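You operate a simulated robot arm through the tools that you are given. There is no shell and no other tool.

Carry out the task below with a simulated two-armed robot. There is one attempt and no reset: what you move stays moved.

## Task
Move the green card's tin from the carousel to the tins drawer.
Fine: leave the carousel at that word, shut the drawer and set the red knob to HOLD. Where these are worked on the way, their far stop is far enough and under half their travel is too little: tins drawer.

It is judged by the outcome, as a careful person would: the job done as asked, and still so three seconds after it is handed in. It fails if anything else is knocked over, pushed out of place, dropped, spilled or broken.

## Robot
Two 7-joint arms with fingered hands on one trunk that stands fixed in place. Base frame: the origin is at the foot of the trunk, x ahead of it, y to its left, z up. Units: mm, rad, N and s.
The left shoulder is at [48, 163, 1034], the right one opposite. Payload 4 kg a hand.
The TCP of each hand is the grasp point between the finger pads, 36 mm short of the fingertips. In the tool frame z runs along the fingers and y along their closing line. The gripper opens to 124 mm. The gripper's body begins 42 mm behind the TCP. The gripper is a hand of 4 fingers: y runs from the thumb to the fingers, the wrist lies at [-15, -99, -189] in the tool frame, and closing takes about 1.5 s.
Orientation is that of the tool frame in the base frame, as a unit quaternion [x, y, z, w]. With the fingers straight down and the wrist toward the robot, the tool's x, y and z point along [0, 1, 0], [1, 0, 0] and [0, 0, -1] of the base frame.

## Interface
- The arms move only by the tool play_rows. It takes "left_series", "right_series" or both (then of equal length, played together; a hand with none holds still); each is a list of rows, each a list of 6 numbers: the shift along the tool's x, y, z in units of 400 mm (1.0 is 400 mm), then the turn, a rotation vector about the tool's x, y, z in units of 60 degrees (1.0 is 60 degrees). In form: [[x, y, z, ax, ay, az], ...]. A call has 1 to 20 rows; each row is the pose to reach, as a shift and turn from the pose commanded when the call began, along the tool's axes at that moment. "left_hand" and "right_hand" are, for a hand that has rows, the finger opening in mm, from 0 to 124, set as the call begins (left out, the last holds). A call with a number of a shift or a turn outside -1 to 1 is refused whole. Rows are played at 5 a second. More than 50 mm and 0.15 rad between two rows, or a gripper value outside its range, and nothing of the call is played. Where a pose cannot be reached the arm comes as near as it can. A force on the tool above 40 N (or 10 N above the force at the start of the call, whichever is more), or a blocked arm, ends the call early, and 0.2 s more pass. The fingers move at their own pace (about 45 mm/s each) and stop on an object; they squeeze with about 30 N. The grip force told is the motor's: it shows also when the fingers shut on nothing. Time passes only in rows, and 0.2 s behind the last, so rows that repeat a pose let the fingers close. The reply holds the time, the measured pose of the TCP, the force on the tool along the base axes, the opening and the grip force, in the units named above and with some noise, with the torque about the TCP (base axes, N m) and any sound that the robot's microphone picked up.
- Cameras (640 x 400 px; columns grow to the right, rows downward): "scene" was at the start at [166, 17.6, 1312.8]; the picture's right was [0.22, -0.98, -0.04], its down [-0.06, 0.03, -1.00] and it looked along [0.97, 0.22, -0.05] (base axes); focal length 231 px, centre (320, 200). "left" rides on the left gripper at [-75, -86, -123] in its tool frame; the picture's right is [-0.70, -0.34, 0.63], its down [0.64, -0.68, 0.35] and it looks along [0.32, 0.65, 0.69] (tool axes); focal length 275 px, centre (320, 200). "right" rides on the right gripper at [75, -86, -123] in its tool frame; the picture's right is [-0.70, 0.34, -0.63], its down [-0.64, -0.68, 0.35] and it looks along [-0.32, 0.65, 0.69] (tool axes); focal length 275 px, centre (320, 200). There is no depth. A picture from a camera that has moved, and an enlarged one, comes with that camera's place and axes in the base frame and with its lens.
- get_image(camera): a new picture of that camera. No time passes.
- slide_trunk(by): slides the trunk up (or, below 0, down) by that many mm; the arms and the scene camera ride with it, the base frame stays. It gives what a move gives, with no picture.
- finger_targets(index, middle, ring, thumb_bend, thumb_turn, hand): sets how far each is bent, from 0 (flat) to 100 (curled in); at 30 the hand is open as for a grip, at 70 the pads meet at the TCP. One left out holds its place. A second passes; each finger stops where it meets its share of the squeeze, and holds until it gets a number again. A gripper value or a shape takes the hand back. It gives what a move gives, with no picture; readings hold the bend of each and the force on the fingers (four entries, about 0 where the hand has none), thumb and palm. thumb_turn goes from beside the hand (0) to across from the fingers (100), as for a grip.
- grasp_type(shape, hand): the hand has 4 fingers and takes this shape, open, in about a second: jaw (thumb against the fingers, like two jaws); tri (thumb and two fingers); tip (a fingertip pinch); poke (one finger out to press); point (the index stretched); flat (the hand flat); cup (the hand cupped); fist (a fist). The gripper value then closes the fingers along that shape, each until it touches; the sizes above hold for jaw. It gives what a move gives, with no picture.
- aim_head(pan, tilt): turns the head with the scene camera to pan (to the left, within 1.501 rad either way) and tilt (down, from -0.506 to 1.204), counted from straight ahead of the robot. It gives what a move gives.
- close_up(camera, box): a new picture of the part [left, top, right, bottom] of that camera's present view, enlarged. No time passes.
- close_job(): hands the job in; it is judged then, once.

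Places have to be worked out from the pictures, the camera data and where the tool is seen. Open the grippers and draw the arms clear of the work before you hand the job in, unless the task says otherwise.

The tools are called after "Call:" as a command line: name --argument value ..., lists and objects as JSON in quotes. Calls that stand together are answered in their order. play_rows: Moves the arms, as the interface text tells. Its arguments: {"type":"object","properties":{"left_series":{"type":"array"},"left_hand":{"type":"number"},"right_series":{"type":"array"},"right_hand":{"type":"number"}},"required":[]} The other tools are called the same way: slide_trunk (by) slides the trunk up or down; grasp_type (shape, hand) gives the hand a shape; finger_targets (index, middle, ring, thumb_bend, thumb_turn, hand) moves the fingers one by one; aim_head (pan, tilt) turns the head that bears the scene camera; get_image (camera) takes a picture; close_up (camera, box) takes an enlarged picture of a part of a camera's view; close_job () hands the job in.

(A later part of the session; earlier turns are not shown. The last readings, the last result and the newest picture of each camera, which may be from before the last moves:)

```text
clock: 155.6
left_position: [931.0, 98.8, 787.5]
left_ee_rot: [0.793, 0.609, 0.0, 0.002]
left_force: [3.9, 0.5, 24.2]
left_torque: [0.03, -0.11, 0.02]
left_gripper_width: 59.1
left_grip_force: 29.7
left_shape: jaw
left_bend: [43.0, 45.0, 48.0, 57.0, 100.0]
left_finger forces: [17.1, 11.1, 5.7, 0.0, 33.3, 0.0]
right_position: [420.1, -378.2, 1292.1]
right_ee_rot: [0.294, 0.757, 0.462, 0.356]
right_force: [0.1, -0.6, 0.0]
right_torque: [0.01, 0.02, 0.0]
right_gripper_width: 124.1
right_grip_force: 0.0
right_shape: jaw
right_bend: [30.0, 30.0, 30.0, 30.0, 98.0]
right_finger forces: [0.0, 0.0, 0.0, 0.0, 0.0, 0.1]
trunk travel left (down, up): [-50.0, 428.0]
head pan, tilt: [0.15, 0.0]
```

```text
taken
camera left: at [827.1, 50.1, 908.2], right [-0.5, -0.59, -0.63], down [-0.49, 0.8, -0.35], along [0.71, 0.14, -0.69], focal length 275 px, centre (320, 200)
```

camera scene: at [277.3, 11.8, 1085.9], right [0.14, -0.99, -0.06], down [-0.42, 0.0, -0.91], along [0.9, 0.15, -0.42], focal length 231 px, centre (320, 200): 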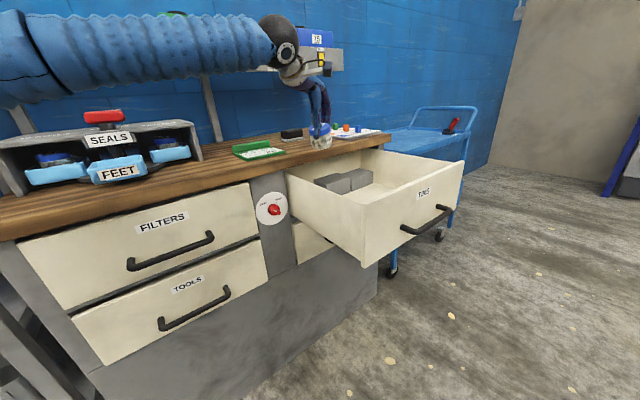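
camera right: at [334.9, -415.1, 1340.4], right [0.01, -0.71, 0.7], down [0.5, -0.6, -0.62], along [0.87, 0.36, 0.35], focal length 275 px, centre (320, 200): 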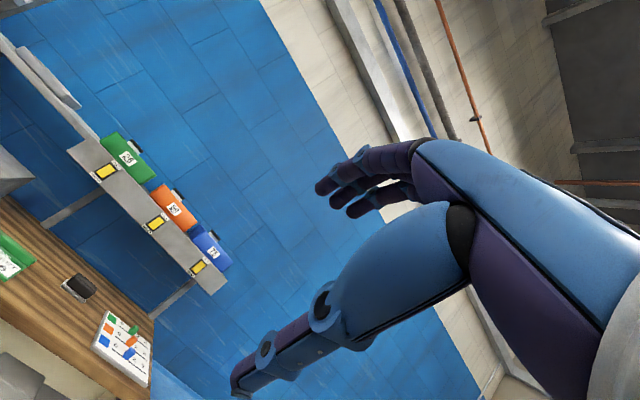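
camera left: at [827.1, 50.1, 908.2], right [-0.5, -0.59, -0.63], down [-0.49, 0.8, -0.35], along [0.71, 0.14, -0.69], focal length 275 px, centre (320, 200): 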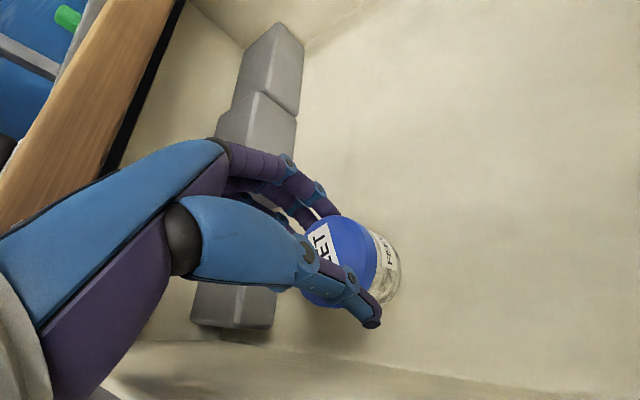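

The tin is on the drawer floor (24 N contact). I relieve the pressure, open the hand part way, and check before lifting off.

Call:
play_rows --left_series '[[0, 0, -0.005, 0, 0, 0], [0, 0, -0.005, 0, 0, 0]]'

Call:
play_rows --left_series '[[0, 0, 0, 0, 0, 0], [0, 0, 0, 0, 0, 0], [0, 0, 0, 0, 0, 0], [0, 0, 0, 0, 0, 0], [0, 0, 0, 0, 0, 0]]' --left_hand 88

Call:
get_image --camera "left"

```text
clock: 156.2
left_position: [931.7, 99.7, 787.4]
left_ee_rot: [0.793, 0.609, -0.001, 0.001]
left_force: [5.7, 1.7, 26.7]
left_torque: [0.06, -0.23, 0.06]
left_gripper_width: 59.4
left_grip_force: 30.0
left_shape: jaw
left_bend: [43.0, 45.0, 48.0, 57.0, 100.0]
left_finger forces: [17.5, 11.2, 6.0, 0.0, 33.2, 0.0]
right_position: [419.7, -376.7, 1291.7]
right_ee_rot: [0.293, 0.758, 0.463, 0.356]
right_force: [1.0, -0.2, -0.4]
right_torque: [0.03, -0.01, 0.02]
right_gripper_width: 124.3
right_grip_force: 0.0
right_shape: jaw
right_bend: [30.0, 30.0, 30.0, 30.0, 98.0]
right_finger forces: [0.0, 0.1, 0.0, 0.0, 0.1, 0.1]
trunk travel left (down, up): [-50.0, 428.0]
head pan, tilt: [0.15, 0.0]
```

```text
clock: 157.4
left_position: [931.3, 99.5, 784.3]
left_ee_rot: [0.793, 0.609, -0.002, -0.001]
left_force: [-0.1, -0.2, 0.1]
left_torque: [0.0, -0.02, -0.01]
left_gripper_width: 88.0
left_grip_force: 0.1
left_shape: jaw
left_bend: [34.0, 38.0, 36.0, 49.0, 99.0]
left_finger forces: [0.1, 0.1, 0.0, 0.0, 0.0, 0.0]
right_position: [421.8, -377.6, 1291.2]
right_ee_rot: [0.294, 0.758, 0.461, 0.356]
right_force: [-0.4, -0.6, -0.7]
right_torque: [0.03, -0.03, 0.0]
right_gripper_width: 123.7
right_grip_force: 0.1
right_shape: jaw
right_bend: [30.0, 30.0, 30.0, 30.0, 98.0]
right_finger forces: [0.2, 0.1, 0.1, 0.1, 0.1, 0.0]
trunk travel left (down, up): [-50.0, 428.0]
head pan, tilt: [0.15, 0.0]
```

```text
taken
camera left: at [828.4, 49.7, 905.1], right [-0.51, -0.59, -0.63], down [-0.49, 0.8, -0.34], along [0.71, 0.14, -0.69], focal length 275 px, centre (320, 200)
```

left: 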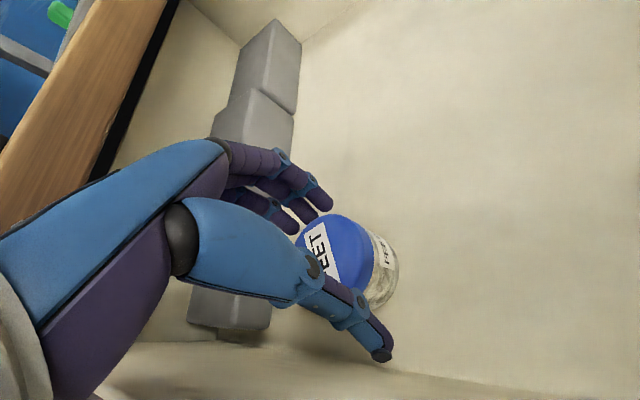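

Released cleanly with zero force. I lift straight up, slowly at first.

Call:
play_rows --left_series '[[0, 0, -0.0125, 0, 0, 0], [0, 0, -0.03, 0, 0, 0], [0, 0, -0.06, 0, 0, 0], [0, 0, -0.1, 0, 0, 0], [0, 0, -0.17, 0, 0, 0], [0, 0, -0.25, 0, 0, 0], [0, 0, -0.34, 0, 0, 0], [0, 0, -0.43, 0, 0, 0], [0, 0, -0.52, 0, 0, 0]]'

Call:
get_image --camera "left"

Call:
close_up --camera "scene" --box '[250, 80, 480, 270]'

```text
clock: 159.4
left_position: [936.8, 142.5, 978.3]
left_ee_rot: [0.794, 0.608, -0.002, -0.001]
left_force: [0.4, -0.8, 0.0]
left_torque: [0.06, -0.01, 0.01]
left_gripper_width: 87.9
left_grip_force: 0.0
left_shape: jaw
left_bend: [34.0, 38.0, 36.0, 49.0, 99.0]
left_finger forces: [0.1, 0.0, 0.1, 0.1, 0.0, 0.1]
left hand out of reach, approached as far as the arm can: row 6, 7, 8, 9
right_position: [420.1, -378.4, 1291.2]
right_ee_rot: [0.294, 0.757, 0.463, 0.355]
right_force: [0.6, 0.3, 0.1]
right_torque: [0.03, -0.02, 0.0]
right_gripper_width: 123.6
right_grip_force: 0.0
right_shape: jaw
right_bend: [30.0, 30.0, 30.0, 30.0, 98.0]
right_finger forces: [0.1, 0.1, 0.1, 0.0, 0.0, 0.1]
trunk travel left (down, up): [-50.0, 428.0]
head pan, tilt: [0.15, 0.0]
```

```text
taken
camera left: at [834.2, 94.7, 1099.9], right [-0.51, -0.59, -0.63], down [-0.49, 0.8, -0.34], along [0.71, 0.14, -0.69], focal length 275 px, centre (320, 200)
```

left: 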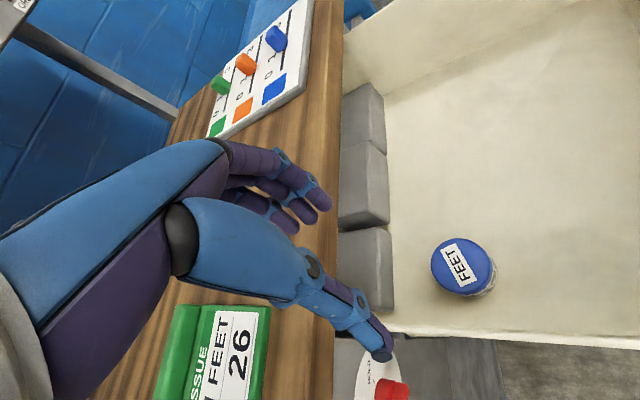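

```text
2.11 times, centred on (365, 175) of scene
camera zoom: at [276.6, 11.7, 1086.4], right [0.14, -0.99, -0.06], down [-0.42, 0.0, -0.91], along [0.9, 0.15, -0.41], focal length 487 px, centre (225, 253)
```

zoom: 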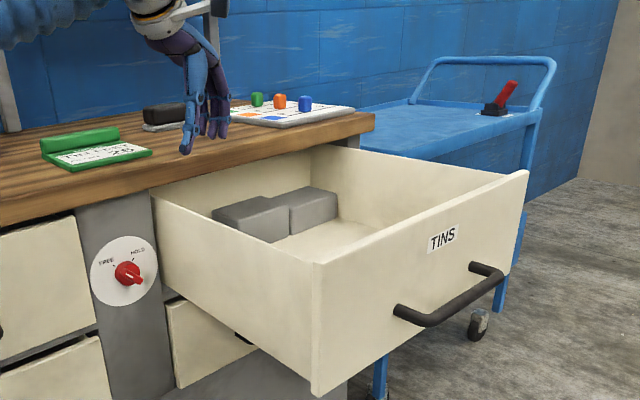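

The tin stands upright in the drawer. I retract the left arm back and up, away from the drawer.

Call:
play_rows --left_series '[[0.01, -0.04, -0.06, 0, 0, 0], [0.03, -0.12, -0.1, 0, 0, 0], [0.06, -0.21, -0.13, 0, 0, 0], [0.09, -0.31, -0.15, 0, 0, 0], [0.115, -0.41, -0.15, 0, 0, 0], [0.145, -0.51, -0.15, 0, 0, 0], [0.17, -0.61, -0.15, 0, 0, 0], [0.2, -0.7, -0.15, 0, 0, 0]]' --left_hand 124

Call:
slide_trunk --by -50

Call:
get_image --camera "scene"

Call:
get_image --camera "right"

```text
clock: 161.2
left_position: [683.6, 295.7, 1038.1]
left_ee_rot: [0.793, 0.61, -0.002, 0.0]
left_force: [0.3, 0.1, 0.4]
left_torque: [-0.03, -0.02, 0.02]
left_gripper_width: 124.0
left_grip_force: 0.1
left_shape: jaw
left_bend: [30.0, 30.0, 30.0, 30.0, 98.0]
left_finger forces: [0.0, 0.0, 0.0, 0.1, 0.0, 0.0]
right_position: [420.9, -377.7, 1292.1]
right_ee_rot: [0.294, 0.758, 0.461, 0.356]
right_force: [-0.1, 0.5, 0.0]
right_torque: [-0.02, -0.02, 0.0]
right_gripper_width: 123.8
right_grip_force: 0.0
right_shape: jaw
right_bend: [30.0, 30.0, 30.0, 30.0, 98.0]
right_finger forces: [0.1, 0.1, 0.1, 0.1, 0.0, 0.1]
trunk travel left (down, up): [-50.0, 428.0]
head pan, tilt: [0.15, 0.0]
```

```text
clock: 162.2
left_position: [686.0, 295.0, 993.3]
left_ee_rot: [0.793, 0.609, 0.0, -0.001]
left_force: [-0.1, 0.9, 0.1]
left_torque: [0.05, -0.03, 0.0]
left_gripper_width: 123.4
left_grip_force: 0.1
left_shape: jaw
left_bend: [30.0, 30.0, 30.0, 30.0, 98.0]
left_finger forces: [0.0, 0.0, 0.1, 0.1, 0.1, 0.0]
right_position: [419.6, -377.0, 1243.6]
right_ee_rot: [0.293, 0.757, 0.462, 0.357]
right_force: [0.1, 0.4, 0.5]
right_torque: [-0.05, 0.0, -0.05]
right_gripper_width: 123.8
right_grip_force: 0.1
right_shape: jaw
right_bend: [30.0, 30.0, 30.0, 30.0, 98.0]
right_finger forces: [0.0, 0.0, 0.0, 0.0, 0.1, 0.0]
trunk travel left (down, up): [0.0, 478.0]
head pan, tilt: [0.15, 0.0]
```

```text
taken
camera scene: at [316.7, 11.9, 1004.3], right [0.13, -0.99, -0.08], down [-0.51, 0.0, -0.86], along [0.85, 0.15, -0.51], focal length 231 px, centre (320, 200)
```

scene: 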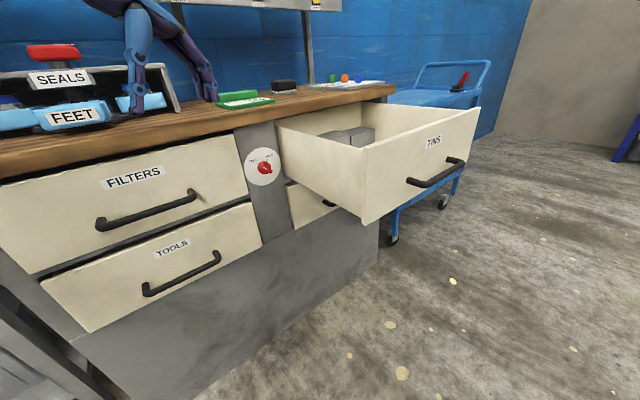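

```text
taken
camera right: at [266.3, -414.5, 1183.4], right [-0.08, -0.72, 0.69], down [0.57, -0.6, -0.56], along [0.82, 0.36, 0.45], focal length 275 px, centre (320, 200)
```

right: 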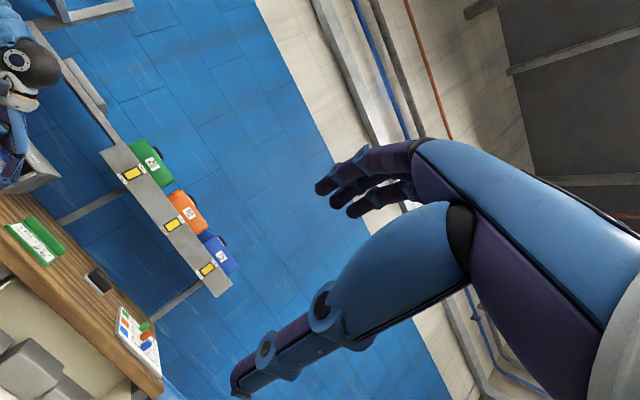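

The left arm is clear. Now I bring the right hand back down toward the open drawer's handle, restoring the earlier gripping attitude.

Call:
play_rows --right_series '[[0.0092, -0.054, 0.0833, 0.042, 0.0222, 0.0253], [0.0184, -0.108, 0.1665, 0.0841, 0.0444, 0.0506], [0.0276, -0.162, 0.2498, 0.1261, 0.0666, 0.0759], [0.0369, -0.216, 0.333, 0.1681, 0.0888, 0.1013], [0.0461, -0.27, 0.4163, 0.2101, 0.111, 0.1266], [0.0553, -0.324, 0.4995, 0.2522, 0.1332, 0.1519], [0.0645, -0.378, 0.5828, 0.2942, 0.1554, 0.1772], [0.0737, -0.432, 0.666, 0.3362, 0.1776, 0.2025]]' --right_hand 90

Call:
get_image --camera "right"

```text
clock: 163.9
left_position: [688.5, 294.7, 990.4]
left_ee_rot: [0.793, 0.609, -0.002, -0.001]
left_force: [1.3, -0.5, -0.3]
left_torque: [0.03, 0.02, 0.01]
left_gripper_width: 123.6
left_grip_force: 0.1
left_shape: jaw
left_bend: [30.0, 30.0, 30.0, 30.0, 98.0]
left_finger forces: [0.0, 0.0, 0.1, 0.1, 0.0, 0.0]
right_position: [599.2, -290.7, 986.9]
right_ee_rot: [0.386, 0.821, 0.383, 0.176]
right_force: [0.3, 0.5, 1.0]
right_torque: [0.01, -0.01, 0.01]
right_gripper_width: 90.3
right_grip_force: 0.0
right_shape: jaw
right_bend: [34.0, 37.0, 36.0, 38.0, 99.0]
right_finger forces: [0.0, 0.0, 0.0, 0.0, 0.1, 0.0]
trunk travel left (down, up): [0.0, 478.0]
head pan, tilt: [0.15, 0.0]
```

```text
taken
camera right: at [437.1, -328.6, 1000.9], right [0.24, -0.71, 0.66], down [0.27, -0.6, -0.75], along [0.93, 0.36, 0.05], focal length 275 px, centre (320, 200)
```

right: 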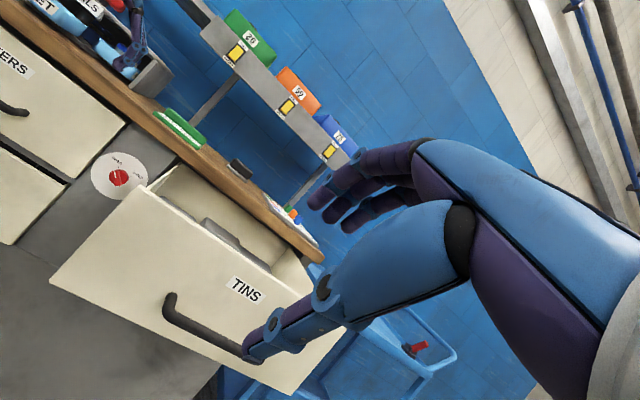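

The handle is where expected. I go to the stand-off and then advance onto the bar as before.

Call:
play_rows --right_series '[[-0.0178, -0.0206, 0.1, 0, 0, 0], [-0.0356, -0.0412, 0.2, 0, 0, 0], [-0.0534, -0.0618, 0.3, 0, 0, 0], [-0.0712, -0.0824, 0.4, 0, 0, 0], [-0.089, -0.103, 0.5, 0, 0, 0], [-0.089, -0.103, 0.57, 0, 0, 0], [-0.089, -0.103, 0.64, 0, 0, 0], [-0.089, -0.103, 0.71, 0, 0, 0]]'

Call:
get_image --camera "right"

```text
clock: 165.8
left_position: [689.1, 295.4, 990.7]
left_ee_rot: [0.793, 0.609, -0.001, -0.001]
left_force: [-1.0, 0.5, -0.6]
left_torque: [-0.01, 0.02, 0.03]
left_gripper_width: 123.7
left_grip_force: 0.0
left_shape: jaw
left_bend: [30.0, 30.0, 30.0, 30.0, 98.0]
left_finger forces: [0.1, 0.1, 0.1, 0.0, 0.1, 0.0]
right_position: [766.7, -198.1, 774.1]
right_ee_rot: [0.385, 0.821, 0.382, 0.177]
right_force: [0.3, 0.8, 0.5]
right_torque: [0.02, 0.01, 0.03]
right_gripper_width: 90.2
right_grip_force: 0.1
right_shape: jaw
right_bend: [34.0, 37.0, 36.0, 38.0, 99.0]
right_finger forces: [0.0, 0.0, 0.0, 0.0, 0.0, 0.1]
trunk travel left (down, up): [0.0, 478.0]
head pan, tilt: [0.15, 0.0]
```

```text
taken
camera right: at [603.5, -236.3, 788.2], right [0.24, -0.71, 0.66], down [0.28, -0.61, -0.75], along [0.93, 0.36, 0.05], focal length 275 px, centre (320, 200)
```

right: 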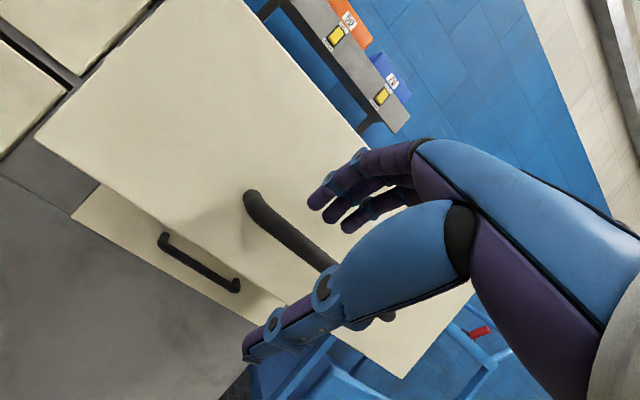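

The bar lies between fingers and thumb. I advance the last 38 mm and close.

Call:
play_rows --right_series '[[0.0005, 0.0005, 0.0475, 0, 0, 0], [0.001, 0.001, 0.09, 0, 0, 0]]'

Call:
play_rows --right_series '[[0, 0, 0, 0, 0, 0], [0, 0, 0, 0, 0, 0], [0, 0, 0, 0, 0, 0], [0, 0, 0, 0, 0, 0], [0, 0, 0, 0, 0, 0], [0, 0, 0, 0, 0, 0], [0, 0, 0, 0, 0, 0]]' --right_hand 0

Call:
get_image --camera "right"

```text
clock: 166.3
left_position: [688.4, 295.0, 991.6]
left_ee_rot: [0.793, 0.609, -0.002, -0.001]
left_force: [0.6, 0.1, 1.0]
left_torque: [0.04, -0.02, 0.01]
left_gripper_width: 123.9
left_grip_force: 0.0
left_shape: jaw
left_bend: [30.0, 30.0, 30.0, 30.0, 98.0]
left_finger forces: [0.0, 0.1, 0.0, 0.0, 0.0, 0.0]
right_position: [787.7, -179.6, 752.0]
right_ee_rot: [0.386, 0.821, 0.382, 0.177]
right_force: [-0.1, -0.5, -0.4]
right_torque: [0.0, -0.03, -0.03]
right_gripper_width: 90.3
right_grip_force: 0.0
right_shape: jaw
right_bend: [34.0, 37.0, 36.0, 38.0, 99.0]
right_finger forces: [0.0, 0.0, 0.0, 0.1, 0.1, 0.0]
trunk travel left (down, up): [0.0, 478.0]
head pan, tilt: [0.15, 0.0]
```

```text
clock: 167.9
left_position: [688.3, 296.0, 990.2]
left_ee_rot: [0.793, 0.609, -0.002, -0.001]
left_force: [0.3, -0.2, 0.0]
left_torque: [0.0, 0.02, 0.0]
left_gripper_width: 123.9
left_grip_force: 0.0
left_shape: jaw
left_bend: [30.0, 30.0, 30.0, 30.0, 98.0]
left_finger forces: [0.1, 0.0, 0.0, 0.0, 0.1, 0.0]
right_position: [788.1, -180.1, 751.4]
right_ee_rot: [0.385, 0.822, 0.381, 0.176]
right_force: [4.8, 4.5, -3.0]
right_torque: [-0.09, -0.03, 0.13]
right_gripper_width: 12.4
right_grip_force: 29.9
right_shape: jaw
right_bend: [49.0, 54.0, 45.0, 76.0, 100.0]
right_finger forces: [14.5, 6.6, 3.3, 0.0, 25.2, 0.0]
trunk travel left (down, up): [0.0, 478.0]
head pan, tilt: [0.15, 0.0]
```

```text
taken
camera right: at [625.2, -218.0, 764.9], right [0.24, -0.71, 0.66], down [0.27, -0.6, -0.75], along [0.93, 0.37, 0.05], focal length 275 px, centre (320, 200)
```

right: 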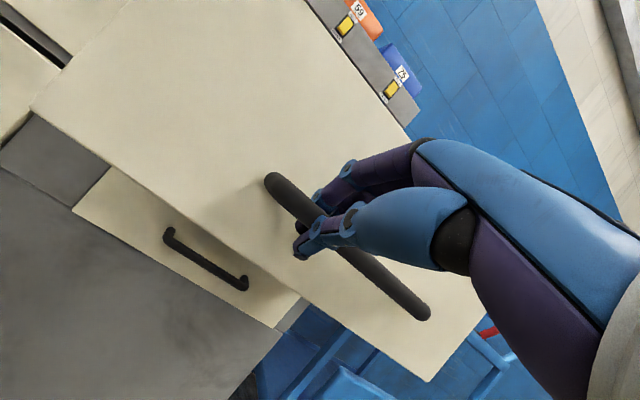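

Held again. I push the drawer in along its slide, with a gentle start and stop so the tin stays put.

Call:
play_rows --right_series '[[0.0006, 0.0048, 0.0057, 0, 0, 0], [0.0016, 0.0128, 0.0153, 0, 0, 0], [0.0029, 0.024, 0.0287, 0, 0, 0], [0.0047, 0.0384, 0.0459, 0, 0, 0], [0.0066, 0.0545, 0.065, 0, 0, 0], [0.0086, 0.0705, 0.0841, 0, 0, 0], [0.0105, 0.0865, 0.1032, 0, 0, 0], [0.0124, 0.1025, 0.1223, 0, 0, 0], [0.0144, 0.1185, 0.1414, 0, 0, 0], [0.0163, 0.1346, 0.1605, 0, 0, 0], [0.0183, 0.1506, 0.1796, 0, 0, 0], [0.0202, 0.1666, 0.1987, 0, 0, 0], [0.0222, 0.1826, 0.2179, 0, 0, 0], [0.0241, 0.1986, 0.237, 0, 0, 0], [0.0261, 0.2146, 0.2561, 0, 0, 0], [0.028, 0.2307, 0.2752, 0, 0, 0], [0.03, 0.2467, 0.2943, 0, 0, 0], [0.0319, 0.2627, 0.3134, 0, 0, 0], [0.0335, 0.2755, 0.3287, 0, 0, 0], [0.0346, 0.2851, 0.3402, 0, 0, 0]]'

Call:
get_image --camera "scene"

```text
clock: 172.2
left_position: [688.3, 295.6, 990.1]
left_ee_rot: [0.793, 0.609, -0.001, 0.0]
left_force: [0.2, 0.4, 0.3]
left_torque: [0.03, 0.01, -0.03]
left_gripper_width: 123.8
left_grip_force: 0.1
left_shape: jaw
left_bend: [30.0, 30.0, 30.0, 30.0, 98.0]
left_finger forces: [0.1, 0.1, 0.0, 0.1, 0.0, 0.0]
right_position: [915.6, -54.4, 751.4]
right_ee_rot: [0.385, 0.821, 0.382, 0.176]
right_force: [-12.5, 12.6, -8.5]
right_torque: [-0.29, -0.02, 0.7]
right_gripper_width: 10.8
right_grip_force: 29.5
right_shape: jaw
right_bend: [51.0, 55.0, 47.0, 76.0, 100.0]
right_finger forces: [15.3, 7.4, 4.5, 0.1, 31.9, 0.0]
trunk travel left (down, up): [0.0, 478.0]
head pan, tilt: [0.15, 0.0]
```

```text
taken
camera scene: at [317.8, 12.7, 1003.2], right [0.13, -0.99, -0.08], down [-0.51, 0.0, -0.86], along [0.85, 0.15, -0.51], focal length 231 px, centre (320, 200)
```

scene: 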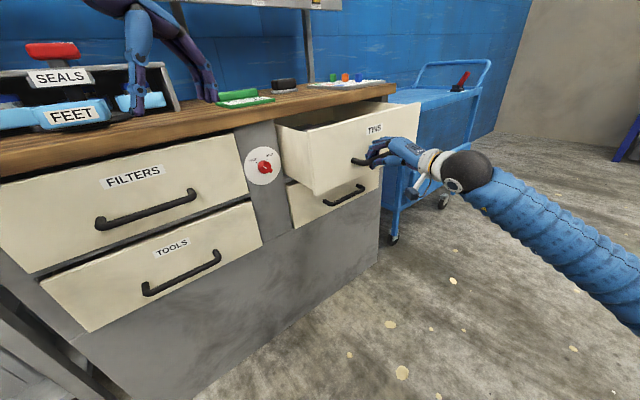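

About half way in, with a small sideways load that I relieve by aligning to 45°. I push the rest of the way and slow down at the end.

Call:
play_rows --right_series '[[0.0039, 0.0064, 0.0076, 0, 0, 0], [0.0075, 0.0176, 0.021, 0, 0, 0], [0.0115, 0.032, 0.0382, 0, 0, 0], [0.0143, 0.048, 0.0573, 0, 0, 0], [0.0166, 0.064, 0.0764, 0, 0, 0], [0.0188, 0.08, 0.0954, 0, 0, 0], [0.0211, 0.096, 0.1145, 0, 0, 0], [0.0233, 0.112, 0.1336, 0, 0, 0], [0.0256, 0.128, 0.1527, 0, 0, 0], [0.0279, 0.144, 0.1718, 0, 0, 0], [0.0301, 0.16, 0.1909, 0, 0, 0], [0.0324, 0.176, 0.21, 0, 0, 0], [0.0347, 0.192, 0.2291, 0, 0, 0], [0.0369, 0.208, 0.2481, 0, 0, 0], [0.0387, 0.2208, 0.2634, 0, 0, 0], [0.0403, 0.232, 0.2768, 0, 0, 0], [0.0417, 0.2416, 0.2882, 0, 0, 0], [0.0428, 0.2496, 0.2978, 0, 0, 0], [0.0437, 0.256, 0.3054, 0, 0, 0], [0.0446, 0.2624, 0.313, 0, 0, 0]]'

Call:
close_up --camera "scene" --box '[230, 70, 450, 230]'

```text
clock: 176.2
left_position: [685.8, 294.8, 993.3]
left_ee_rot: [0.793, 0.609, 0.0, -0.001]
left_force: [0.3, 0.7, 0.4]
left_torque: [-0.04, -0.01, -0.01]
left_gripper_width: 123.7
left_grip_force: 0.1
left_shape: jaw
left_bend: [30.0, 30.0, 30.0, 30.0, 98.0]
left_finger forces: [0.1, 0.0, 0.0, 0.0, 0.0, 0.1]
right_position: [1024.3, 56.4, 751.6]
right_ee_rot: [0.385, 0.821, 0.383, 0.177]
right_force: [-39.2, -33.8, -2.4]
right_torque: [0.15, -0.25, 0.2]
right_gripper_width: 9.3
right_grip_force: 30.2
right_shape: jaw
right_bend: [54.0, 57.0, 51.0, 77.0, 100.0]
right_finger forces: [9.1, 2.5, 3.3, 0.0, 57.8, 0.1]
trunk travel left (down, up): [0.0, 478.0]
head pan, tilt: [0.15, 0.0]
stopped in row 20 (right hand): the force on the tool passed its limit at 50 N (the readings are from after the stop); the commanded pose is now the measured one
```

```text
2.50 times, centred on (340, 150) of scene
camera zoom: at [315.8, 10.0, 1004.0], right [0.13, -0.99, -0.08], down [-0.51, 0.0, -0.86], along [0.85, 0.15, -0.51], focal length 578 px, centre (270, 325)
```

zoom: 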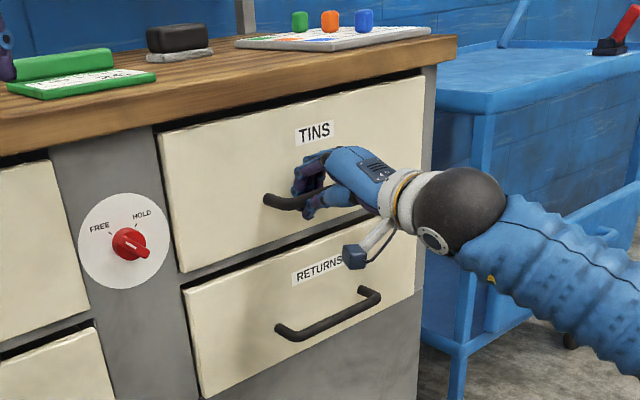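

The drawer is fully shut (50 N at the stop) and looks as it did at the start. I relax, open the hand, and withdraw along the approach line.

Call:
play_rows --right_series '[[-0.0005, -0.004, -0.005, 0, 0, 0], [-0.0005, -0.004, -0.005, 0, 0, 0]]'

Call:
play_rows --right_series '[[0, 0, 0, 0, 0, 0], [0, 0, 0, 0, 0, 0], [0, 0, 0, 0, 0, 0], [0, 0, 0, 0, 0, 0], [0, 0, 0, 0, 0, 0], [0, 0, 0, 0, 0, 0]]' --right_hand 90

Call:
get_image --camera "right"

```text
clock: 176.8
left_position: [687.3, 295.6, 991.0]
left_ee_rot: [0.793, 0.609, -0.001, -0.001]
left_force: [-0.6, -1.0, 0.3]
left_torque: [0.0, -0.01, 0.02]
left_gripper_width: 123.7
left_grip_force: 0.0
left_shape: jaw
left_bend: [30.0, 30.0, 30.0, 30.0, 98.0]
left_finger forces: [0.1, 0.0, 0.0, 0.0, 0.0, 0.0]
right_position: [1025.3, 57.3, 751.3]
right_ee_rot: [0.385, 0.821, 0.383, 0.176]
right_force: [-17.8, -22.9, -0.3]
right_torque: [0.14, -0.15, 0.01]
right_gripper_width: 9.7
right_grip_force: 29.7
right_shape: jaw
right_bend: [53.0, 57.0, 51.0, 77.0, 100.0]
right_finger forces: [12.1, 3.5, 4.2, 0.1, 42.8, 0.0]
trunk travel left (down, up): [0.0, 478.0]
head pan, tilt: [0.15, 0.0]
```

```text
clock: 178.2
left_position: [688.1, 296.2, 991.6]
left_ee_rot: [0.793, 0.609, -0.002, -0.001]
left_force: [0.4, 0.4, 0.1]
left_torque: [-0.03, -0.01, 0.0]
left_gripper_width: 123.8
left_grip_force: 0.1
left_shape: jaw
left_bend: [30.0, 30.0, 30.0, 30.0, 98.0]
left_finger forces: [0.0, 0.0, 0.0, 0.0, 0.1, 0.0]
right_position: [1022.6, 58.6, 751.1]
right_ee_rot: [0.384, 0.821, 0.383, 0.176]
right_force: [1.0, -0.2, -0.2]
right_torque: [0.04, -0.03, -0.01]
right_gripper_width: 89.5
right_grip_force: 0.1
right_shape: jaw
right_bend: [34.0, 37.0, 36.0, 39.0, 99.0]
right_finger forces: [0.5, 0.0, 0.0, 0.0, 0.0, 0.1]
trunk travel left (down, up): [0.0, 478.0]
head pan, tilt: [0.15, 0.0]
```

```text
taken
camera right: at [861.1, 20.3, 764.3], right [0.24, -0.71, 0.66], down [0.28, -0.6, -0.75], along [0.93, 0.37, 0.05], focal length 275 px, centre (320, 200)
```

right: 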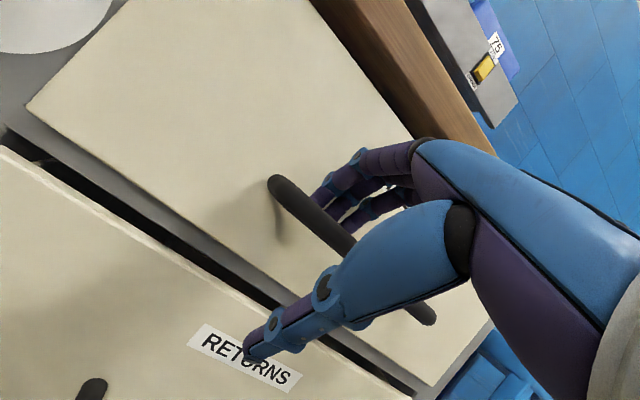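

The hand is open and free of load. I withdraw the right arm along its approach line and park it to the right.

Call:
play_rows --right_series '[[0, 0, -0.05, 0, 0, 0], [0, 0, -0.13, 0, 0, 0], [0, 0, -0.23, 0, 0, 0], [0, 0, -0.325, 0, 0, 0], [-0.0095, -0.039, -0.43, 0, 0, 0], [-0.019, -0.078, -0.535, 0, 0, 0], [-0.0285, -0.118, -0.64, 0, 0, 0], [-0.038, -0.157, -0.745, 0, 0, 0]]'

Call:
get_image --camera "scene"

Call:
close_up --camera "scene" --box '[230, 90, 420, 240]'

```text
clock: 180.0
left_position: [687.9, 296.6, 991.9]
left_ee_rot: [0.793, 0.609, -0.003, -0.001]
left_force: [-0.5, 0.0, 0.0]
left_torque: [0.01, -0.04, -0.01]
left_gripper_width: 123.8
left_grip_force: 0.1
left_shape: jaw
left_bend: [30.0, 30.0, 30.0, 30.0, 98.0]
left_finger forces: [0.1, 0.1, 0.0, 0.0, 0.0, 0.1]
right_position: [827.7, -125.2, 898.3]
right_ee_rot: [0.384, 0.822, 0.383, 0.176]
right_force: [0.2, -0.4, -0.2]
right_torque: [-0.03, 0.02, 0.0]
right_gripper_width: 89.8
right_grip_force: 0.1
right_shape: jaw
right_bend: [34.0, 37.0, 36.0, 39.0, 99.0]
right_finger forces: [0.0, 0.1, 0.0, 0.1, 0.0, 0.1]
trunk travel left (down, up): [0.0, 478.0]
head pan, tilt: [0.15, 0.0]
```

```text
taken
camera scene: at [317.5, 12.3, 1003.6], right [0.13, -0.99, -0.08], down [-0.51, 0.0, -0.86], along [0.85, 0.15, -0.51], focal length 231 px, centre (320, 200)
```

scene: 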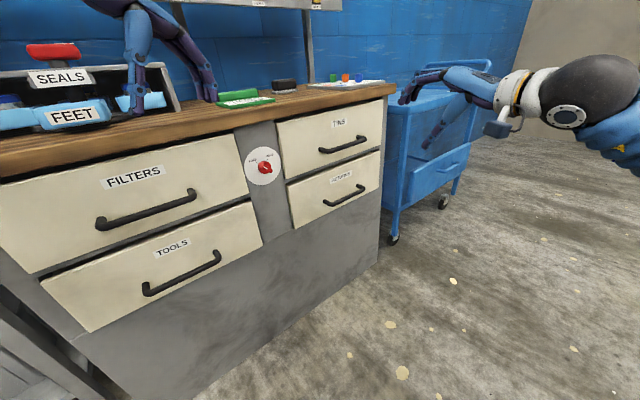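

```text
2.67 times, centred on (325, 165) of scene
camera zoom: at [317.5, 12.3, 1003.6], right [0.13, -0.99, -0.08], down [-0.51, 0.0, -0.86], along [0.85, 0.15, -0.51], focal length 617 px, centre (307, 293)
```

zoom: 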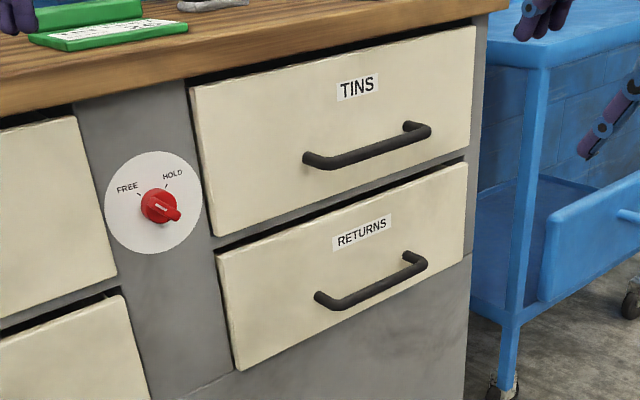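

The drawer is shut and the knob still at FREE. I turn the left hand into the forward-pointing pinch and bring it to a stand-off in front of the knob.

Call:
grasp_type --shape "tip" --hand "left"

Call:
play_rows --left_series '[[-0.0036, 0.02, 0.0467, -0.1092, 0.0242, -0.0419], [-0.0071, 0.04, 0.0933, -0.2184, 0.0484, -0.0838], [-0.0107, 0.06, 0.14, -0.3276, 0.0726, -0.1257], [-0.0142, 0.08, 0.1867, -0.4368, 0.0968, -0.1676], [-0.0178, 0.1, 0.2333, -0.546, 0.121, -0.2096], [-0.0213, 0.12, 0.28, -0.6552, 0.1452, -0.2515], [-0.0249, 0.14, 0.3267, -0.7644, 0.1694, -0.2934], [-0.0284, 0.16, 0.3733, -0.8736, 0.1936, -0.3353], [-0.032, 0.18, 0.42, -0.9828, 0.2178, -0.3772]]' --left_hand 0

Call:
get_image --camera "left"

Call:
close_up --camera "scene" --box '[150, 80, 350, 220]'

```text
clock: 180.9
left_position: [688.7, 295.1, 990.7]
left_ee_rot: [0.793, 0.609, -0.002, -0.001]
left_force: [0.1, -0.3, -0.4]
left_torque: [-0.03, 0.0, -0.01]
left_gripper_width: 123.7
left_grip_force: 0.1
left_shape: tip
left_bend: [31.0, 98.0, 99.0, 30.0, 98.0]
left_finger forces: [0.0, 0.0, 0.0, 0.0, 0.0, 0.0]
right_position: [828.1, -126.9, 897.4]
right_ee_rot: [0.386, 0.821, 0.383, 0.176]
right_force: [0.8, 0.2, -0.3]
right_torque: [0.0, 0.0, 0.0]
right_gripper_width: 90.2
right_grip_force: 0.1
right_shape: jaw
right_bend: [34.0, 37.0, 36.0, 39.0, 99.0]
right_finger forces: [0.1, 0.0, 0.0, 0.1, 0.0, 0.0]
trunk travel left (down, up): [0.0, 478.0]
head pan, tilt: [0.15, 0.0]
```

```text
clock: 182.9
left_position: [754.1, 265.0, 821.0]
left_ee_rot: [0.556, 0.665, 0.382, 0.321]
left_force: [-0.6, 0.3, -1.3]
left_torque: [0.0, 0.0, 0.01]
left_gripper_width: 0.0
left_grip_force: 30.5
left_shape: tip
left_bend: [70.0, 100.0, 100.0, 71.0, 100.0]
left_finger forces: [0.0, 0.0, 0.0, 0.0, 0.0, 0.0]
right_position: [830.1, -126.4, 897.9]
right_ee_rot: [0.384, 0.822, 0.383, 0.174]
right_force: [-0.2, -0.1, -0.5]
right_torque: [0.02, -0.04, 0.04]
right_gripper_width: 89.8
right_grip_force: 0.1
right_shape: jaw
right_bend: [34.0, 37.0, 36.0, 39.0, 99.0]
right_finger forces: [0.0, 0.0, 0.0, 0.0, 0.1, 0.0]
trunk travel left (down, up): [0.0, 478.0]
head pan, tilt: [0.15, 0.0]
```

```text
taken
camera left: at [619.4, 165.7, 807.2], right [0.49, -0.62, -0.61], down [-0.16, 0.63, -0.76], along [0.86, 0.47, 0.21], focal length 275 px, centre (320, 200)
```

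left: 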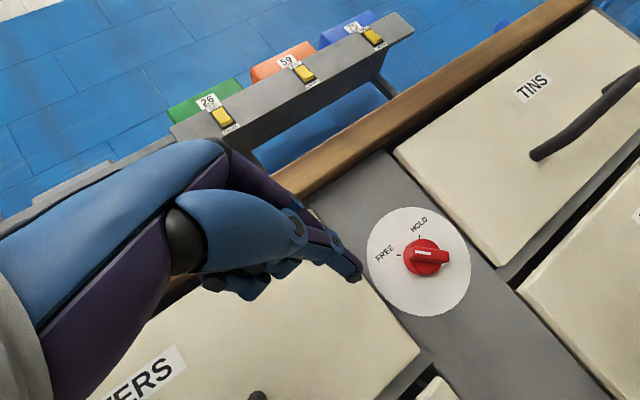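

```text
2.86 times, centred on (250, 150) of scene
camera zoom: at [318.6, 12.4, 1002.6], right [0.13, -0.99, -0.08], down [-0.51, 0.0, -0.86], along [0.85, 0.15, -0.51], focal length 661 px, centre (520, 343)
```

zoom: 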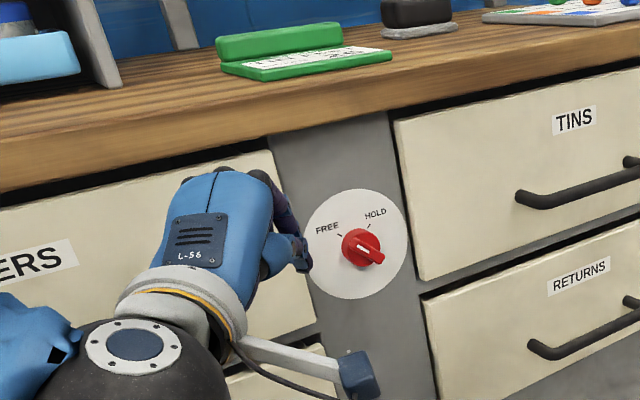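

The knob is in clear view beside the pinch. I zoom to measure the bar and the gap to the fingertips.

Call:
close_up --camera "left" --box '[320, 190, 480, 330]'

```text
2.86 times, centred on (400, 260) of left
camera zoom: at [619.4, 165.7, 807.2], right [0.49, -0.62, -0.61], down [-0.16, 0.63, -0.76], along [0.86, 0.47, 0.21], focal length 786 px, centre (91, 29)
```

zoom: 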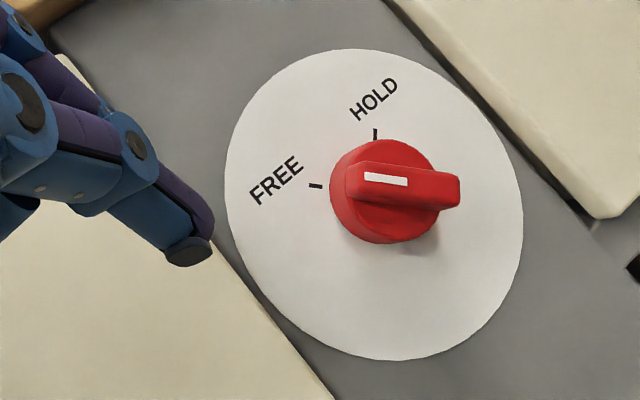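

The bar is about 37 mm long and the pinch tip is at roughly (784, 272, 791). I advance it to just below-left of the bar's pointer end, without touching.

Call:
play_rows --left_series '[[-0.004, -0.001, 0.0622, 0, 0, 0], [-0.008, -0.002, 0.1245, 0, 0, 0], [-0.012, -0.003, 0.1868, 0, 0, 0], [-0.016, -0.004, 0.235, 0, 0, 0]]'

Call:
close_up --camera "left" --box '[280, 170, 480, 330]'

Call:
close_up --camera "scene" --box '[210, 120, 310, 200]'

```text
clock: 183.9
left_position: [831.5, 273.9, 774.8]
left_ee_rot: [0.558, 0.664, 0.381, 0.32]
left_force: [-0.5, 0.1, -1.0]
left_torque: [0.01, -0.01, 0.03]
left_gripper_width: 0.1
left_grip_force: 29.8
left_shape: tip
left_bend: [70.0, 100.0, 100.0, 71.0, 100.0]
left_finger forces: [0.0, 0.1, 0.1, 0.0, 0.0, 0.0]
right_position: [827.5, -126.7, 896.8]
right_ee_rot: [0.385, 0.821, 0.383, 0.177]
right_force: [0.7, -0.2, 0.0]
right_torque: [0.01, -0.03, 0.03]
right_gripper_width: 89.9
right_grip_force: 0.0
right_shape: jaw
right_bend: [34.0, 37.0, 36.0, 39.0, 99.0]
right_finger forces: [0.1, 0.1, 0.0, 0.0, 0.0, 0.0]
trunk travel left (down, up): [0.0, 478.0]
head pan, tilt: [0.15, 0.0]
```

```text
2.50 times, centred on (380, 250) of left
camera zoom: at [697.5, 174.0, 759.8], right [0.49, -0.62, -0.61], down [-0.16, 0.63, -0.76], along [0.86, 0.47, 0.21], focal length 688 px, centre (170, 75)
```

zoom: 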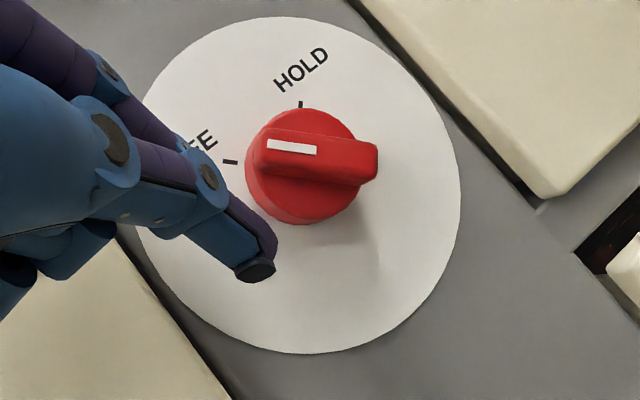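

```text
5.00 times, centred on (260, 160) of scene
camera zoom: at [318.1, 12.1, 1003.1], right [0.13, -0.99, -0.08], down [-0.51, 0.0, -0.86], along [0.85, 0.15, -0.51], focal length 1156 px, centre (620, 400)
```

zoom: 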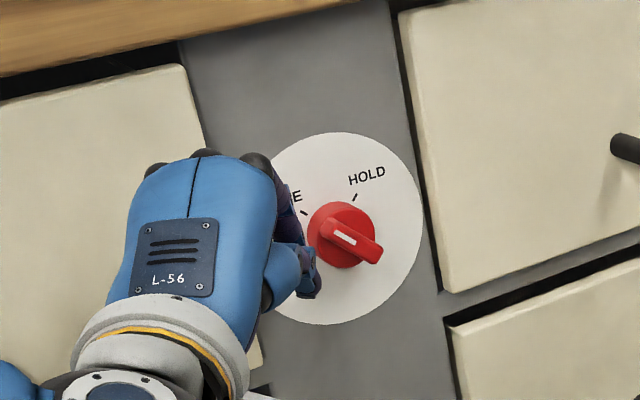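

The tip is about 16 mm below the bar's pointer end. I push it up and right in small steps to start turning the knob toward HOLD, then check.

Call:
play_rows --left_series '[[-0.0055, 0.0147, 0.0029, 0, 0, 0], [-0.011, 0.0293, 0.0058, 0, 0, 0], [-0.0145, 0.035, 0.0052, 0, 0, 0], [-0.018, 0.0408, 0.0045, 0, 0, 0], [-0.021, 0.048, 0.0028, 0, 0, 0], [-0.024, 0.0555, 0.001, 0, 0, 0]]'

Call:
close_up --camera "left" --box '[280, 170, 480, 330]'

Call:
close_up --camera "scene" --box '[210, 120, 310, 200]'

```text
clock: 185.3
left_position: [845.4, 264.2, 793.2]
left_ee_rot: [0.557, 0.664, 0.382, 0.32]
left_force: [0.7, -0.8, -0.1]
left_torque: [0.0, 0.0, -0.01]
left_gripper_width: 0.0
left_grip_force: 30.2
left_shape: tip
left_bend: [70.0, 100.0, 100.0, 71.0, 100.0]
left_finger forces: [0.0, 0.1, 0.0, 0.1, 0.0, 0.0]
right_position: [827.6, -126.8, 898.0]
right_ee_rot: [0.386, 0.821, 0.382, 0.176]
right_force: [-0.2, -0.6, -0.4]
right_torque: [0.0, -0.03, 0.02]
right_gripper_width: 90.0
right_grip_force: 0.0
right_shape: jaw
right_bend: [34.0, 37.0, 36.0, 39.0, 99.0]
right_finger forces: [0.1, 0.1, 0.0, 0.0, 0.0, 0.1]
trunk travel left (down, up): [0.0, 478.0]
head pan, tilt: [0.15, 0.0]
```

```text
2.50 times, centred on (380, 250) of left
camera zoom: at [710.9, 164.8, 778.8], right [0.49, -0.62, -0.61], down [-0.16, 0.63, -0.76], along [0.86, 0.47, 0.21], focal length 688 px, centre (170, 75)
```

zoom: 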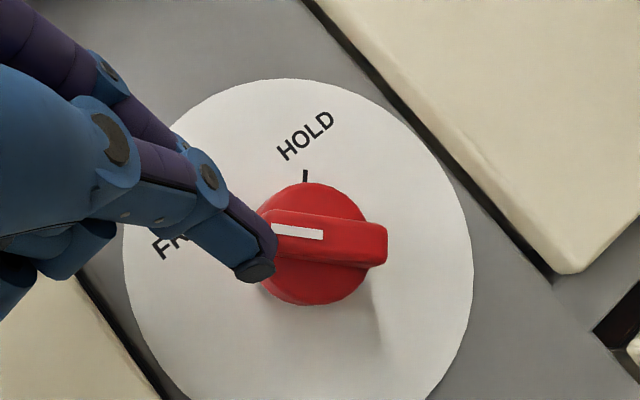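

```text
5.00 times, centred on (260, 160) of scene
camera zoom: at [317.9, 12.1, 1003.3], right [0.13, -0.99, -0.08], down [-0.51, 0.0, -0.86], along [0.85, 0.15, -0.51], focal length 1156 px, centre (620, 400)
```

zoom: 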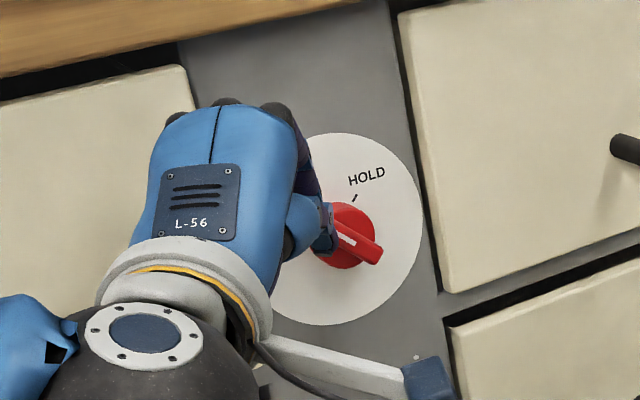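

The tip slid just in front of the bar without catching it; the bar's face is at about u = 812, so I must go deeper. I back out, go below-left, and then in by about 7 mm more.

Call:
play_rows --left_series '[[-0.014, -0.0103, -0.018, 0, 0, 0], [0.0088, -0.0463, -0.0153, 0, 0, 0], [0.0333, -0.0283, 0.0163, 0, 0, 0]]'

Call:
close_up --camera "left" --box '[280, 170, 480, 330]'

Call:
close_up --camera "scene" --box '[210, 120, 310, 200]'

```text
clock: 186.1
left_position: [844.1, 276.2, 778.9]
left_ee_rot: [0.558, 0.664, 0.381, 0.32]
left_force: [0.2, 0.1, -0.9]
left_torque: [0.03, -0.03, -0.01]
left_gripper_width: 0.0
left_grip_force: 30.0
left_shape: tip
left_bend: [70.0, 100.0, 100.0, 71.0, 100.0]
left_finger forces: [0.1, 0.0, 0.1, 0.0, 0.0, 0.0]
right_position: [827.6, -126.8, 896.0]
right_ee_rot: [0.385, 0.821, 0.382, 0.176]
right_force: [-0.6, -0.1, -0.7]
right_torque: [0.03, -0.04, 0.0]
right_gripper_width: 89.9
right_grip_force: 0.1
right_shape: jaw
right_bend: [34.0, 37.0, 36.0, 39.0, 99.0]
right_finger forces: [0.0, 0.0, 0.0, 0.0, 0.1, 0.0]
trunk travel left (down, up): [0.0, 478.0]
head pan, tilt: [0.15, 0.0]
```

```text
2.50 times, centred on (380, 250) of left
camera zoom: at [708.9, 177.8, 766.0], right [0.49, -0.62, -0.61], down [-0.16, 0.63, -0.76], along [0.86, 0.47, 0.21], focal length 688 px, centre (170, 75)
```

zoom: 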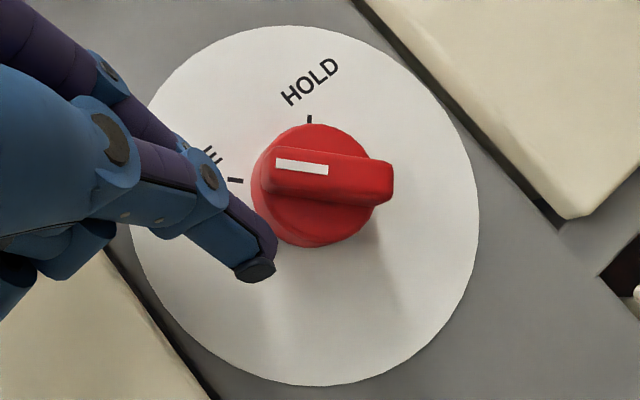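

```text
5.00 times, centred on (260, 160) of scene
camera zoom: at [317.9, 12.1, 1003.3], right [0.13, -0.99, -0.08], down [-0.51, 0.0, -0.86], along [0.85, 0.15, -0.51], focal length 1156 px, centre (620, 400)
```

zoom: 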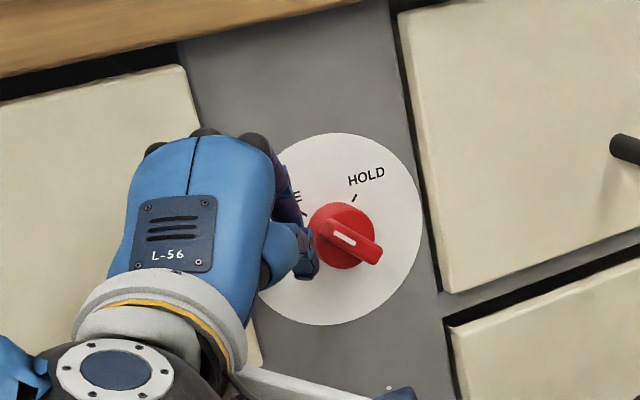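

The tip is now beside the disc, below the pointer end, and about 11 mm from the bar. I push up along the arc and watch.

Call:
play_rows --left_series '[[-0.011, 0.012, 0.002, 0, 0, 0], [-0.0218, 0.0238, 0.0035, 0, 0, 0], [-0.025, 0.031, 0.0017, 0, 0, 0], [-0.0283, 0.0385, 0, 0, 0, 0], [-0.0338, 0.0445, 0.0009, 0, 0, 0], [-0.0393, 0.0505, 0.0018, 0, 0, 0]]'

Call:
close_up --camera "left" --box '[280, 170, 480, 330]'

Call:
close_up --camera "scene" --box '[210, 120, 310, 200]'

```text
clock: 187.5
left_position: [858.1, 263.9, 796.6]
left_ee_rot: [0.558, 0.664, 0.381, 0.32]
left_force: [-1.1, -0.3, -0.7]
left_torque: [0.0, 0.02, 0.02]
left_gripper_width: 0.1
left_grip_force: 29.8
left_shape: tip
left_bend: [70.0, 100.0, 100.0, 71.0, 100.0]
left_finger forces: [0.0, 0.0, 0.0, 0.0, 0.0, 0.1]
right_position: [828.6, -126.5, 898.1]
right_ee_rot: [0.384, 0.822, 0.383, 0.175]
right_force: [0.6, -0.7, -0.4]
right_torque: [0.0, 0.01, -0.02]
right_gripper_width: 90.0
right_grip_force: 0.1
right_shape: jaw
right_bend: [34.0, 37.0, 36.0, 39.0, 99.0]
right_finger forces: [0.0, 0.0, 0.0, 0.1, 0.0, 0.0]
trunk travel left (down, up): [0.0, 478.0]
head pan, tilt: [0.15, 0.0]
```

```text
2.50 times, centred on (380, 250) of left
camera zoom: at [722.2, 165.6, 783.0], right [0.49, -0.62, -0.61], down [-0.16, 0.63, -0.76], along [0.86, 0.47, 0.21], focal length 688 px, centre (170, 75)
```

zoom: 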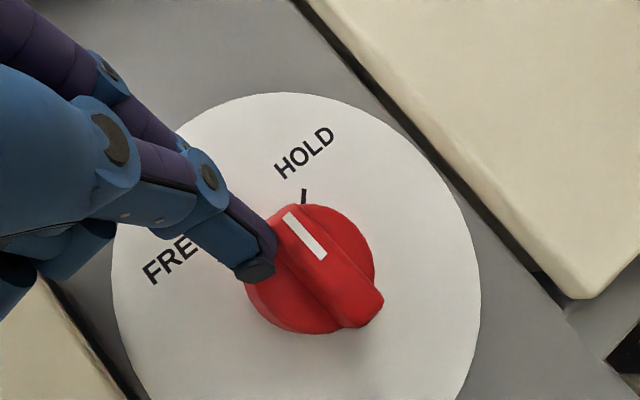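

```text
5.00 times, centred on (260, 160) of scene
camera zoom: at [317.9, 12.1, 1003.2], right [0.13, -0.99, -0.08], down [-0.51, 0.0, -0.86], along [0.85, 0.15, -0.51], focal length 1156 px, centre (620, 400)
```

zoom: 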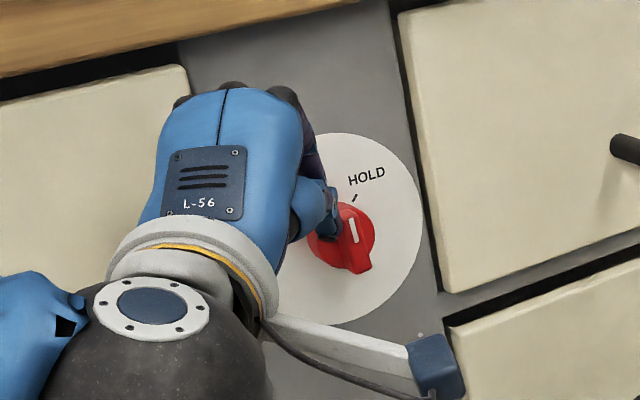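

The knob has turned about 60°. I nudge the tip about 7 mm to the right to bring it to HOLD.

Call:
play_rows --left_series '[[-0.005, 0.0015, 0.0032, 0, 0, 0], [-0.0103, 0.0025, 0.0068, 0, 0, 0], [-0.0145, 0.0028, 0.0098, 0, 0, 0]]'

Call:
close_up --camera "left" --box '[280, 170, 480, 330]'

Call:
close_up --camera "scene" --box '[210, 120, 310, 200]'

```text
clock: 188.3
left_position: [862.1, 259.4, 795.8]
left_ee_rot: [0.557, 0.665, 0.382, 0.32]
left_force: [-0.8, 0.8, 1.6]
left_torque: [-0.02, -0.06, 0.02]
left_gripper_width: 0.3
left_grip_force: 29.9
left_shape: tip
left_bend: [70.0, 100.0, 100.0, 71.0, 100.0]
left_finger forces: [0.0, 0.0, 0.1, 0.1, 0.0, 0.0]
right_position: [828.1, -127.0, 897.7]
right_ee_rot: [0.385, 0.821, 0.383, 0.176]
right_force: [-0.2, -0.4, 0.2]
right_torque: [-0.02, 0.03, 0.02]
right_gripper_width: 90.2
right_grip_force: 0.0
right_shape: jaw
right_bend: [34.0, 37.0, 36.0, 39.0, 99.0]
right_finger forces: [0.0, 0.0, 0.0, 0.0, 0.0, 0.1]
trunk travel left (down, up): [0.0, 478.0]
head pan, tilt: [0.15, 0.0]
```

```text
2.50 times, centred on (380, 250) of left
camera zoom: at [726.7, 160.9, 781.9], right [0.49, -0.62, -0.61], down [-0.16, 0.63, -0.76], along [0.86, 0.47, 0.21], focal length 688 px, centre (170, 75)
```

zoom: 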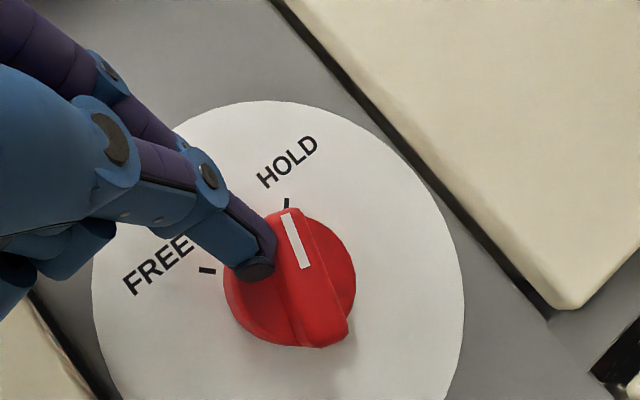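

```text
5.00 times, centred on (260, 160) of scene
camera zoom: at [317.8, 12.1, 1003.3], right [0.13, -0.99, -0.08], down [-0.51, 0.0, -0.86], along [0.85, 0.15, -0.51], focal length 1156 px, centre (620, 400)
```

zoom: 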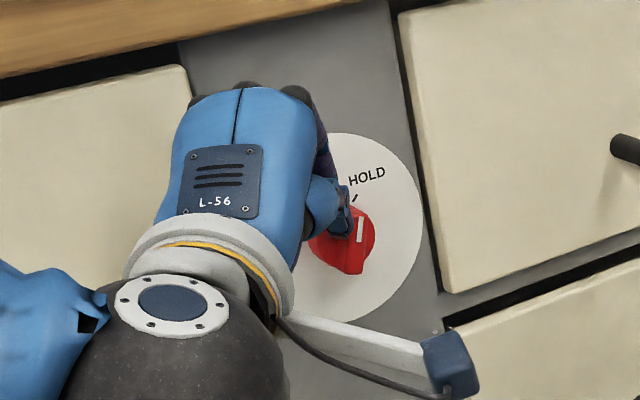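

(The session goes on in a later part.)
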